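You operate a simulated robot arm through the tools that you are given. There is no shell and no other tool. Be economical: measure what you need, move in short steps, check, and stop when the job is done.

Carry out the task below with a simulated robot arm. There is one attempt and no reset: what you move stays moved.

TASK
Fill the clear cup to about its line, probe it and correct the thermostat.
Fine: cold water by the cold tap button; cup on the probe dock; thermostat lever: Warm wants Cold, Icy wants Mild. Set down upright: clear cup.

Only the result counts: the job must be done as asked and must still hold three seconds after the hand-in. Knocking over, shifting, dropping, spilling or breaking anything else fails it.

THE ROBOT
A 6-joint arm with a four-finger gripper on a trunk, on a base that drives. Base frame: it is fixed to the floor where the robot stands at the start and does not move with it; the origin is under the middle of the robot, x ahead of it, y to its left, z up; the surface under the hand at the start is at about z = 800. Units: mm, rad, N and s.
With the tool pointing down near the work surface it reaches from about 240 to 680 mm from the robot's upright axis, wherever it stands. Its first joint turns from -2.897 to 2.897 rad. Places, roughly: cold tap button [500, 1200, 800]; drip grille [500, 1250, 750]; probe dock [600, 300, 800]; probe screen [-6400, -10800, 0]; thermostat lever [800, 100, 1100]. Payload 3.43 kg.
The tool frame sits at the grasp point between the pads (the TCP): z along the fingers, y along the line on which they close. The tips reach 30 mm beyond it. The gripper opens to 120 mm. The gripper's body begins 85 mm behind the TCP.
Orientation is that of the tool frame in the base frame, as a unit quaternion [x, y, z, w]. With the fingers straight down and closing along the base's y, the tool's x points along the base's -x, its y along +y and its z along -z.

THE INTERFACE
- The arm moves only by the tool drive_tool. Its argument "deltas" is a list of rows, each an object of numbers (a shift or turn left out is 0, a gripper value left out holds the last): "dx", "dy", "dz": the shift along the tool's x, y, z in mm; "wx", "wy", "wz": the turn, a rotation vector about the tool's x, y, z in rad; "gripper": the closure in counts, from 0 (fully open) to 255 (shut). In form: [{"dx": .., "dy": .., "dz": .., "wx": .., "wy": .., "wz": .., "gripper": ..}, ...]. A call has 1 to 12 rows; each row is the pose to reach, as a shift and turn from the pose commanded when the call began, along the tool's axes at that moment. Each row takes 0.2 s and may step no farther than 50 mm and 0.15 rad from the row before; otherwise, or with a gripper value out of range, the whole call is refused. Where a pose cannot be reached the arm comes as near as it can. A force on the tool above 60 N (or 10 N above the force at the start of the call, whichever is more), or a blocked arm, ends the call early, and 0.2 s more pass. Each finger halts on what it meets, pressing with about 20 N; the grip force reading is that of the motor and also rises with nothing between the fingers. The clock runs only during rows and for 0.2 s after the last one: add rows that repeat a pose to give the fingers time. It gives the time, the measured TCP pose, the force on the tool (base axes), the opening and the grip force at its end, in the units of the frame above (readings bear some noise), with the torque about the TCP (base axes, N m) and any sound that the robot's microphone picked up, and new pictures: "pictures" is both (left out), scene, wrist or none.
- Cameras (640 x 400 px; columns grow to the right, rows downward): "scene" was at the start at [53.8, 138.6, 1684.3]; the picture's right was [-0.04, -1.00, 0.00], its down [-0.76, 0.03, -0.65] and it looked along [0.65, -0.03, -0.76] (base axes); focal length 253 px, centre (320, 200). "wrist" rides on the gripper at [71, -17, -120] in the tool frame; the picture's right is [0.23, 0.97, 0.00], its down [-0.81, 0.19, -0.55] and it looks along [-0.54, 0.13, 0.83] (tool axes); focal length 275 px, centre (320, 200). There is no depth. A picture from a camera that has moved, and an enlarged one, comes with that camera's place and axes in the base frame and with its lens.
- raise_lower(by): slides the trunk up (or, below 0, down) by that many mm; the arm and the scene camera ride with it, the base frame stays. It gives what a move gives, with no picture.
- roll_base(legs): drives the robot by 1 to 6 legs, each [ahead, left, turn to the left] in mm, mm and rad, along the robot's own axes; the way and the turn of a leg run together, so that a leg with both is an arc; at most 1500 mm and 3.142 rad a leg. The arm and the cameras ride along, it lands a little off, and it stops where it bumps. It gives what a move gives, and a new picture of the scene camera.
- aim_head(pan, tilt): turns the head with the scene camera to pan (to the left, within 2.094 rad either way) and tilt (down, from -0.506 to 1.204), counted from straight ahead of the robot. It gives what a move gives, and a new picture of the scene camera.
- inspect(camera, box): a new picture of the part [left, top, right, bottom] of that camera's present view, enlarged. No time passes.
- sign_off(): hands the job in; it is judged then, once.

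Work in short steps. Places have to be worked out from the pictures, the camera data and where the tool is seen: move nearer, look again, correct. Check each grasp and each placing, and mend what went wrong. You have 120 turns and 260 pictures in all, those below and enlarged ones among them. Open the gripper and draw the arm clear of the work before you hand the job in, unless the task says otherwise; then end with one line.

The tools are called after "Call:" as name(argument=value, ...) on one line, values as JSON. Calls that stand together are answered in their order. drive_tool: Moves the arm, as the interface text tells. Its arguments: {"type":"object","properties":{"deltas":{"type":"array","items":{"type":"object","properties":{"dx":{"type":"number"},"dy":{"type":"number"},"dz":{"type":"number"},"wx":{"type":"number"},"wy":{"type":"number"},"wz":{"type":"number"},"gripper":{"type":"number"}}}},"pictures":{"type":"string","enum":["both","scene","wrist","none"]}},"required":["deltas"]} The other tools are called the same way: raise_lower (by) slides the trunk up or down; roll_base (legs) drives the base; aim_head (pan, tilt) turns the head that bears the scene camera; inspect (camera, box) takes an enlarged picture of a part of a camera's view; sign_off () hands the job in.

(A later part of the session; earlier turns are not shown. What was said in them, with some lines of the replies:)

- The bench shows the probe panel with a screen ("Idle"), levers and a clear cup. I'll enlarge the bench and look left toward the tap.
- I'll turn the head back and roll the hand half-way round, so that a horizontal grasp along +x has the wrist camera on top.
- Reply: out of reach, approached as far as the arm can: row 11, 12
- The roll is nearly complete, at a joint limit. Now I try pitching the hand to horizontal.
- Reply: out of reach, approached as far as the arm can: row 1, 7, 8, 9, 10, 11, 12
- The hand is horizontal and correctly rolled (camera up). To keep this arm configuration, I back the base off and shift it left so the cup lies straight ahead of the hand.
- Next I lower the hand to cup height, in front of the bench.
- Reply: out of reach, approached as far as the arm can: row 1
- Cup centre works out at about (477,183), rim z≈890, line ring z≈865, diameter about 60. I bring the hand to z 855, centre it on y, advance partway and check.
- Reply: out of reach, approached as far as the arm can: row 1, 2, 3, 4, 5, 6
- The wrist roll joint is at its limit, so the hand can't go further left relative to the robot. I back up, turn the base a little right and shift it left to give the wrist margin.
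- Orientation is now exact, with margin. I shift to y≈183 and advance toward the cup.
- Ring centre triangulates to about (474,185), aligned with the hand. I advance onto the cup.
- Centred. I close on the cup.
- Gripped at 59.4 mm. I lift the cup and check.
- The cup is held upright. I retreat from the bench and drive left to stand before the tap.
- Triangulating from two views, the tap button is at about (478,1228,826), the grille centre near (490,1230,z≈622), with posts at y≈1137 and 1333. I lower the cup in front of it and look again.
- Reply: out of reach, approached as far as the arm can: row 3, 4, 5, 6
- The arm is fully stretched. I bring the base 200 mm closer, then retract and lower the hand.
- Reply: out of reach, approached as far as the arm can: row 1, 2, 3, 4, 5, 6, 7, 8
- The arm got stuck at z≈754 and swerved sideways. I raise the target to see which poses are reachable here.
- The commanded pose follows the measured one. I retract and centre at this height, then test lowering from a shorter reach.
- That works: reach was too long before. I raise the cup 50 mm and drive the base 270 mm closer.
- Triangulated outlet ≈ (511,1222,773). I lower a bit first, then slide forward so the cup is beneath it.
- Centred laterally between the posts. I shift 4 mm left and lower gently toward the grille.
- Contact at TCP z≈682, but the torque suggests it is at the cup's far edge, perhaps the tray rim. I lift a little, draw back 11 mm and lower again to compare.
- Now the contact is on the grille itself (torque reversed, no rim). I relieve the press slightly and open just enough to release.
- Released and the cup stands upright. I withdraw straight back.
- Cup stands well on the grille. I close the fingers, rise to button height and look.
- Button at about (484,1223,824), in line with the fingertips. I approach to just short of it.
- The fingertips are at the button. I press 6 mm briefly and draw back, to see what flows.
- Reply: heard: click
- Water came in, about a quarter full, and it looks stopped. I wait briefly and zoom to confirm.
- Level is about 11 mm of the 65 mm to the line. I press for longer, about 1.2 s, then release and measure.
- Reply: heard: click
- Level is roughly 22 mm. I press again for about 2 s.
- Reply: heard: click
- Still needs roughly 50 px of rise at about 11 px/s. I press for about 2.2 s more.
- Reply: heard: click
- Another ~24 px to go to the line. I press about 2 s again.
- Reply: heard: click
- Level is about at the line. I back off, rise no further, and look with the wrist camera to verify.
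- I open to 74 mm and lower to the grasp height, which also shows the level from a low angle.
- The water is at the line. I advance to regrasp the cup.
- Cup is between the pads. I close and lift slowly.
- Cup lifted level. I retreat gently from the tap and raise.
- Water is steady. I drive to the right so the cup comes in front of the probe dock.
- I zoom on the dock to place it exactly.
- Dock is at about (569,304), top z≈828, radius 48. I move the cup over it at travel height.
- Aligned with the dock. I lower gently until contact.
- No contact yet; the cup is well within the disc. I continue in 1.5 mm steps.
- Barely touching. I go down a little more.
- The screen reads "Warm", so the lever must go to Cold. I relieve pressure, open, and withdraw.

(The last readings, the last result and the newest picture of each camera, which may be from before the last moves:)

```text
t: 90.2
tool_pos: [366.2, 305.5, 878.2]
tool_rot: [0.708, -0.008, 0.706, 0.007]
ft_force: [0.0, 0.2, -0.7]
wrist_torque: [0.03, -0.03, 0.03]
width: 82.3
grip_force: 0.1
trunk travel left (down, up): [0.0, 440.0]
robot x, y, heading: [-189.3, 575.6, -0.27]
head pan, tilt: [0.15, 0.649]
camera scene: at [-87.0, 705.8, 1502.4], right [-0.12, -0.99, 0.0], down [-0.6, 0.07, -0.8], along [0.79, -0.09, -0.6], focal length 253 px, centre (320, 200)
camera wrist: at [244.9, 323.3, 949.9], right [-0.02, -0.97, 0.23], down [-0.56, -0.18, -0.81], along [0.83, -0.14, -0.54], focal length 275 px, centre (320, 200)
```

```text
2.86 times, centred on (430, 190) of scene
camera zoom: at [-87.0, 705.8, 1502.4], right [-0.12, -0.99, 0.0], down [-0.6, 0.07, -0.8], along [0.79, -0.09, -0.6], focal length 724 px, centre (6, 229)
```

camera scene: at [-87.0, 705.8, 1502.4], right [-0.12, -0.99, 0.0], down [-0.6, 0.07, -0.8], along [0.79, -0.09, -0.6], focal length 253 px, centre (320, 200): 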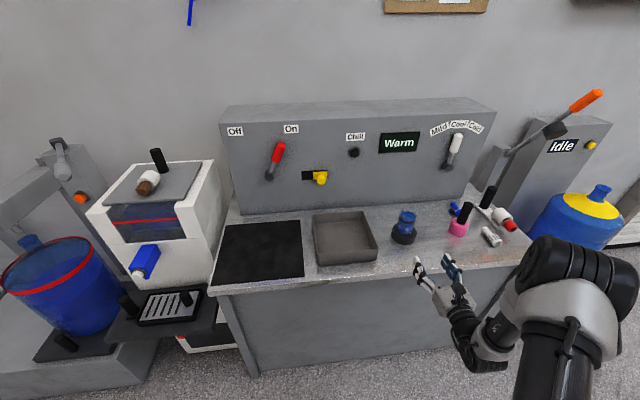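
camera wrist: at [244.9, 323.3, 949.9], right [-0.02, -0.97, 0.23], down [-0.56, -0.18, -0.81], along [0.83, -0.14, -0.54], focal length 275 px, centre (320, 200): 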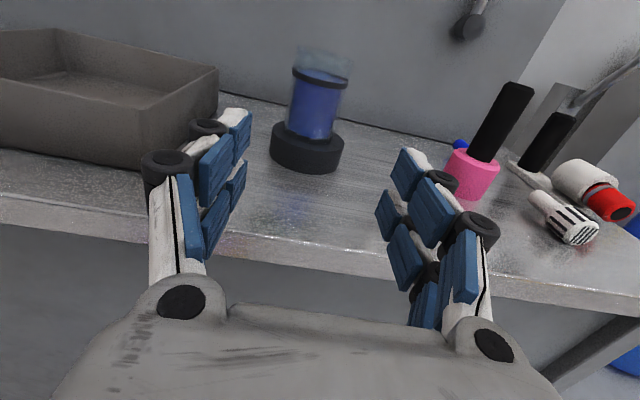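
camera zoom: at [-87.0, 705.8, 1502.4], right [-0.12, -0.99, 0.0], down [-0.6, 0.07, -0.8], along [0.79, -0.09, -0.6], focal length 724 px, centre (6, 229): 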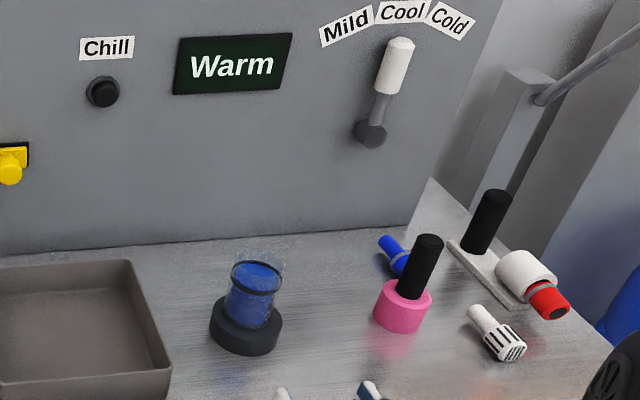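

Cup upright on the dock, screen "Warm". The lever handle triangulates to about (757,81,1091), hub (766,78,982), now at Cool; Cold lies ~27° to the right. I raise the hand, close it, and bring the base nearer.

Call:
drive_tool(deltas=[{"dx": 40, "gripper": 255}, {"dx": 80}, {"dx": 120}, {"dx": 160}, {"dx": 200}, {"dx": 208}, {"dx": 208}], pictures="none")

Call:
roll_base(legs=[[214, -138, 0]])

Call:
inspect(camera="wrist", box=[0, 0, 640, 400])

```text
t: 91.8
tool_pos: [367.8, 307.6, 1083.3]
tool_rot: [0.709, -0.007, 0.706, 0.006]
ft_force: [-0.4, -0.9, -0.9]
wrist_torque: [0.02, 0.0, 0.02]
width: 0.0
grip_force: 20.3
trunk travel left (down, up): [0.0, 440.0]
robot x, y, heading: [-185.1, 573.0, -0.273]
head pan, tilt: [0.15, 0.649]
```

```text
t: 93.6
tool_pos: [539.8, 116.3, 1084.0]
tool_rot: [0.708, -0.006, 0.706, 0.006]
ft_force: [0.2, 0.6, 1.0]
wrist_torque: [-0.01, -0.02, 0.03]
width: 0.0
grip_force: 20.0
trunk travel left (down, up): [0.0, 440.0]
robot x, y, heading: [-15.9, 383.4, -0.269]
head pan, tilt: [0.15, 0.649]
camera scene: at [84.1, 514.4, 1502.3], right [-0.12, -0.99, 0.0], down [-0.6, 0.07, -0.8], along [0.79, -0.09, -0.6], focal length 253 px, centre (320, 200)
```

scene: 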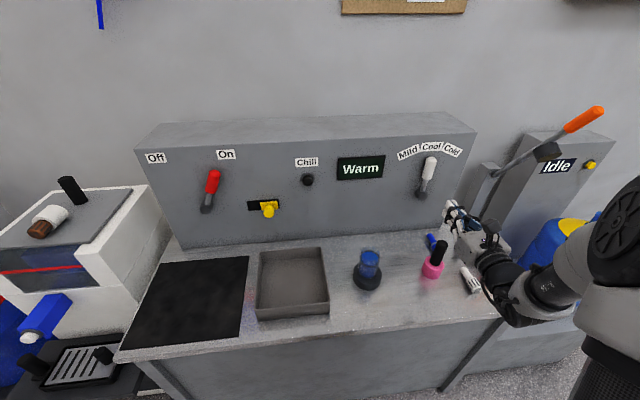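

```text
1.00 times, centred on (320, 200) of wrist (not enlarged: the box is as wide or as high as the picture)
camera zoom: at [418.8, 135.6, 1155.5], right [-0.02, -0.97, 0.23], down [-0.56, -0.18, -0.81], along [0.83, -0.14, -0.54], focal length 275 px, centre (320, 200)
```

zoom: 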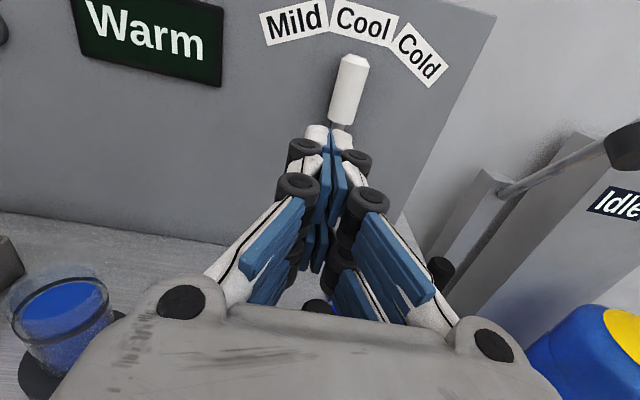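

The wrist view confirms the handle at (757,82,1093). I move the closed fingers to its left side, level with it.

Call:
drive_tool(deltas=[{"dy": -24, "dx": 4}, {"dy": -24, "dx": 4, "dz": 45}, {"dy": -24, "dx": 4, "dz": 90}, {"dy": -24, "dx": 4, "dz": 135}, {"dy": -24, "dx": 4, "dz": 175}, {"dy": -24, "dx": 4, "dz": 195}, {"dy": -24, "dx": 4, "dz": 195}], pictures="both")

Call:
inspect(camera="scene", box=[380, 120, 500, 240])

```text
t: 95.2
tool_pos: [734.0, 137.7, 1088.1]
tool_rot: [0.708, -0.007, 0.706, 0.006]
ft_force: [-0.3, 0.2, 0.2]
wrist_torque: [0.0, 0.0, 0.0]
width: 0.0
grip_force: 20.2
trunk travel left (down, up): [0.0, 440.0]
robot x, y, heading: [-18.7, 383.8, -0.267]
head pan, tilt: [0.15, 0.649]
camera scene: at [83.7, 514.8, 1502.4], right [-0.12, -0.99, 0.0], down [-0.6, 0.07, -0.8], along [0.79, -0.09, -0.6], focal length 253 px, centre (320, 200)
camera wrist: at [613.1, 156.9, 1159.8], right [-0.02, -0.97, 0.23], down [-0.56, -0.18, -0.81], along [0.83, -0.14, -0.54], focal length 275 px, centre (320, 200)
```

scene: 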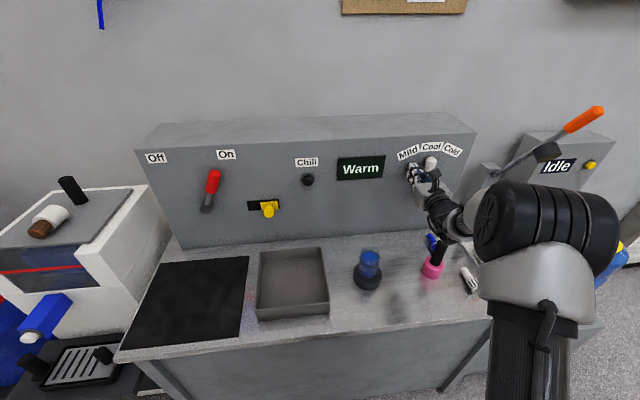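
wrist: 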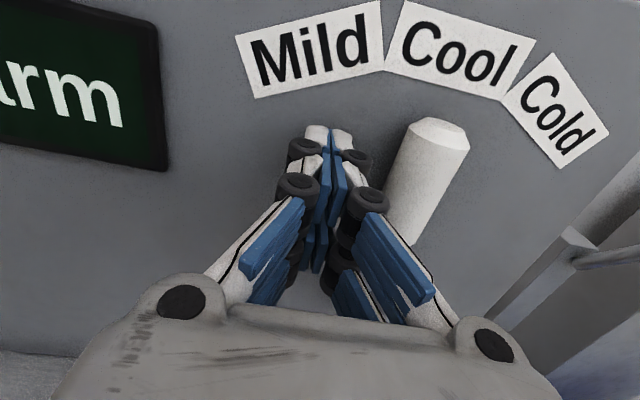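

```text
3.33 times, centred on (440, 180) of scene
camera zoom: at [83.7, 514.8, 1502.4], right [-0.12, -0.99, 0.0], down [-0.6, 0.07, -0.8], along [0.79, -0.09, -0.6], focal length 844 px, centre (-80, 267)
```

zoom: 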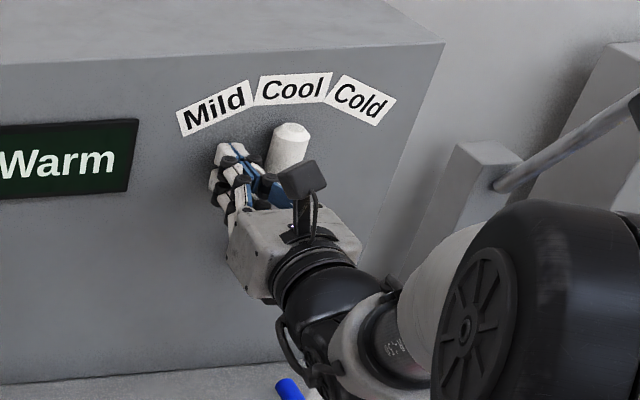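

Fingers sit just left of the handle. I push right in small steps.

Call:
drive_tool(deltas=[{"dy": 12}, {"dy": 22}, {"dy": 30}, {"dy": 38}, {"dy": 46}, {"dy": 52}], pictures="wrist")

```text
t: 96.6
tool_pos: [732.9, 86.7, 1089.3]
tool_rot: [0.707, -0.006, 0.707, 0.006]
ft_force: [0.3, 3.2, 5.4]
wrist_torque: [0.01, -0.14, 0.03]
width: 0.0
grip_force: 20.1
trunk travel left (down, up): [0.0, 440.0]
robot x, y, heading: [-16.2, 380.1, -0.262]
head pan, tilt: [0.15, 0.649]
camera wrist: at [612.1, 104.6, 1160.3], right [-0.02, -0.97, 0.23], down [-0.56, -0.18, -0.81], along [0.83, -0.14, -0.54], focal length 275 px, centre (320, 200)
```

wrist: 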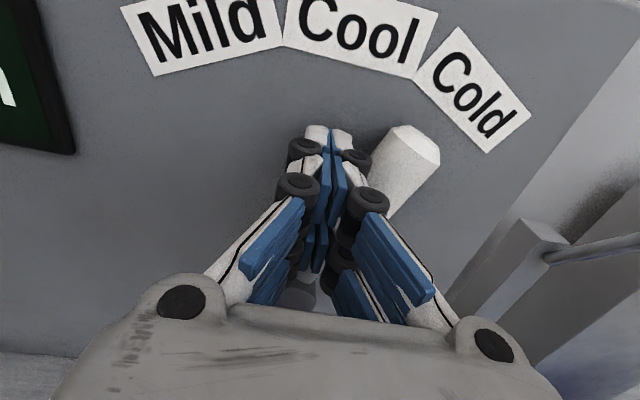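

The lever is following, now about 18°. I push on 12 mm.

Call:
drive_tool(deltas=[{"dy": 4}, {"dy": 8}, {"dy": 12}, {"dy": 12}], pictures="wrist")

Call:
inspect(camera="scene", box=[380, 120, 500, 240])

```text
t: 97.6
tool_pos: [734.3, 77.1, 1087.2]
tool_rot: [0.708, -0.004, 0.707, 0.004]
ft_force: [-2.7, 14.7, 0.7]
wrist_torque: [0.35, 0.04, 0.21]
width: 0.3
grip_force: 20.1
trunk travel left (down, up): [0.0, 440.0]
robot x, y, heading: [-20.9, 384.6, -0.268]
head pan, tilt: [0.15, 0.649]
camera wrist: at [612.5, 95.6, 1159.1], right [-0.01, -0.97, 0.23], down [-0.56, -0.18, -0.81], along [0.83, -0.14, -0.54], focal length 275 px, centre (320, 200)
```

wrist: 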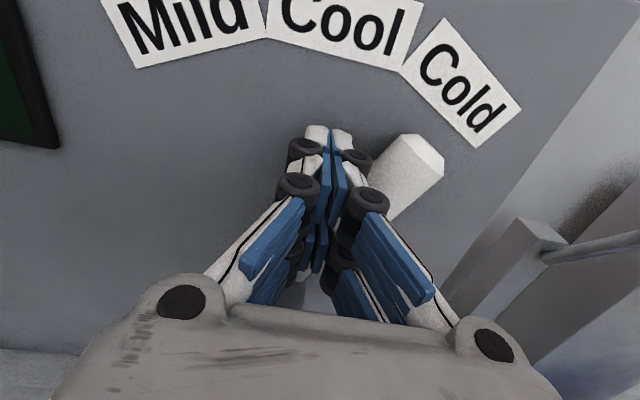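

```text
3.33 times, centred on (440, 180) of scene
camera zoom: at [83.1, 517.3, 1502.1], right [-0.12, -0.99, 0.0], down [-0.6, 0.07, -0.8], along [0.79, -0.09, -0.6], focal length 844 px, centre (-80, 267)
```

zoom: 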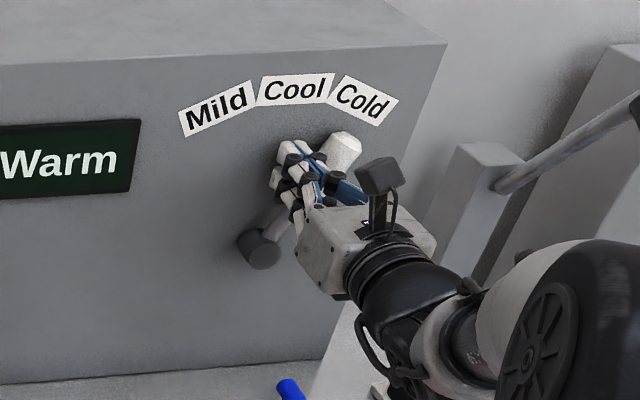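

Resistance rose to 15 N, so it is likely at its end stop. I back off leftwards and look at the lever.

Call:
drive_tool(deltas=[{"dy": -10}, {"dy": -40}, {"dy": -50, "dz": -40}, {"dy": -50, "dz": -85}, {"dy": -50, "dz": -130}], pictures="both")

Call:
inspect(camera="scene", box=[380, 120, 500, 240])

```text
t: 98.8
tool_pos: [606.6, 129.1, 1091.0]
tool_rot: [0.708, -0.006, 0.706, 0.006]
ft_force: [0.0, -1.6, -0.3]
wrist_torque: [-0.01, 0.0, 0.01]
width: 0.0
grip_force: 20.2
trunk travel left (down, up): [0.0, 440.0]
robot x, y, heading: [-14.5, 382.6, -0.266]
head pan, tilt: [0.15, 0.649]
camera scene: at [83.4, 514.9, 1502.4], right [-0.12, -0.99, 0.0], down [-0.6, 0.07, -0.8], along [0.79, -0.09, -0.6], focal length 253 px, centre (320, 200)
camera wrist: at [484.3, 147.4, 1162.1], right [-0.02, -0.97, 0.23], down [-0.56, -0.18, -0.81], along [0.83, -0.14, -0.54], focal length 275 px, centre (320, 200)
```

scene: 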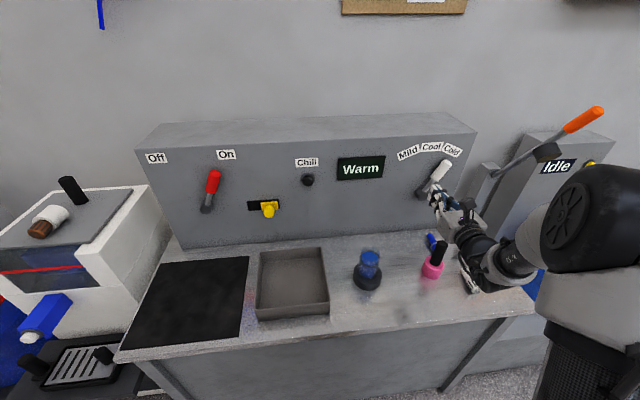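
wrist: 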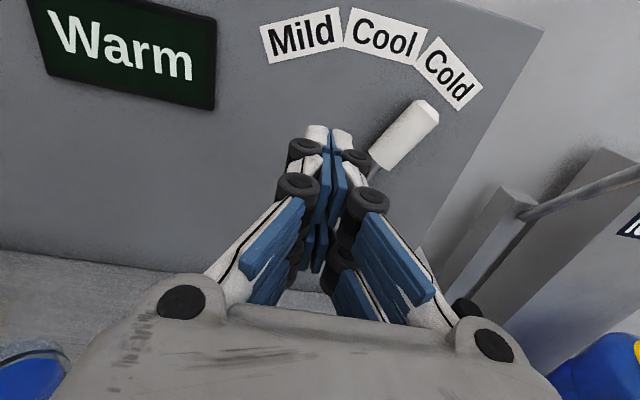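

```text
3.33 times, centred on (440, 180) of scene
camera zoom: at [83.4, 514.9, 1502.4], right [-0.12, -0.99, 0.0], down [-0.6, 0.07, -0.8], along [0.79, -0.09, -0.6], focal length 844 px, centre (-80, 267)
```

zoom: 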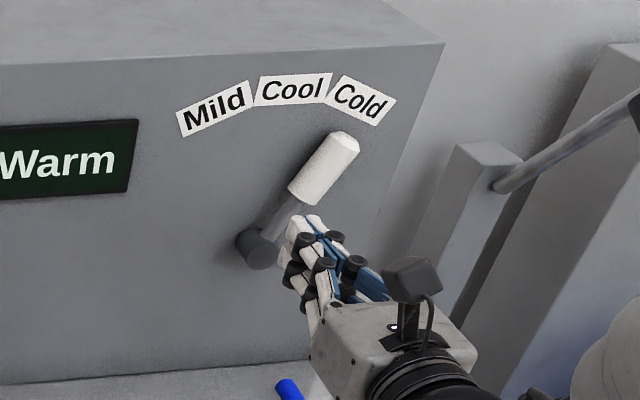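

The lever points at Cold and holds. I withdraw the arm, open the gripper and check the cup.

Call:
drive_tool(deltas=[{"dz": -40, "gripper": 0}, {"dz": -80}, {"dz": -120}, {"dz": -120}, {"dz": -120}, {"dz": -120}, {"dz": -120}], pictures="none")

Call:
roll_base(legs=[[-250, 0, 0]])

Call:
inspect(camera="scene", box=[300, 120, 480, 280])

```text
t: 100.4
tool_pos: [486.7, 130.3, 1089.1]
tool_rot: [0.708, -0.006, 0.706, 0.006]
ft_force: [-0.6, 0.6, -0.1]
wrist_torque: [0.01, 0.0, 0.0]
width: 117.2
grip_force: 0.1
trunk travel left (down, up): [0.0, 440.0]
robot x, y, heading: [-15.3, 382.0, -0.266]
head pan, tilt: [0.15, 0.649]
```

```text
t: 102.2
tool_pos: [246.0, 196.5, 1089.6]
tool_rot: [0.708, -0.005, 0.706, 0.005]
ft_force: [0.8, 0.7, -0.7]
wrist_torque: [-0.03, -0.01, 0.0]
width: 119.8
grip_force: 0.1
trunk travel left (down, up): [0.0, 440.0]
robot x, y, heading: [-255.7, 447.3, -0.264]
head pan, tilt: [0.15, 0.649]
camera scene: at [-158.2, 580.7, 1502.4], right [-0.11, -0.99, 0.0], down [-0.6, 0.07, -0.8], along [0.79, -0.09, -0.6], focal length 253 px, centre (320, 200)
```

scene: 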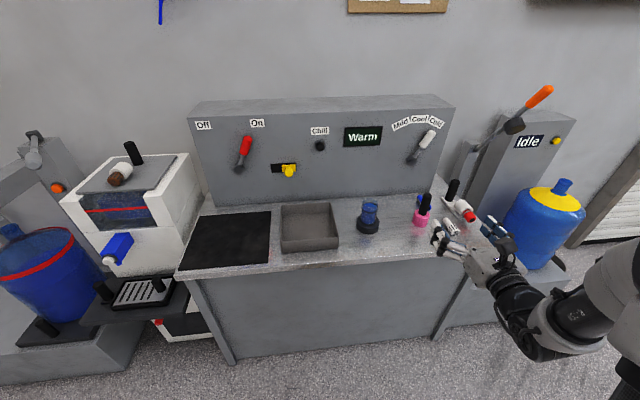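

```text
2.50 times, centred on (390, 200) of scene
camera zoom: at [-158.2, 580.7, 1502.4], right [-0.11, -0.99, 0.0], down [-0.6, 0.07, -0.8], along [0.79, -0.09, -0.6], focal length 633 px, centre (145, 200)
```

zoom: 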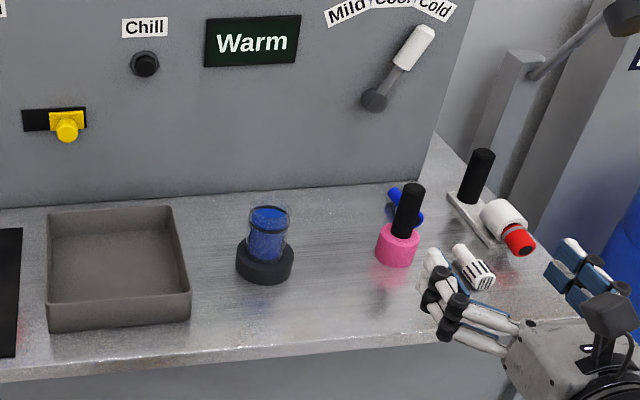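

The cup stands upright and filled on the dock, the lever is at Cold, nothing else was disturbed and the arm is clear. I hand in.

Call:
sign_off()

```text
The job is handed in.
```

The clear cup is filled to about its line with cold water and stands upright on the probe dock; the screen read Warm, so I set the thermostat lever to Cold.
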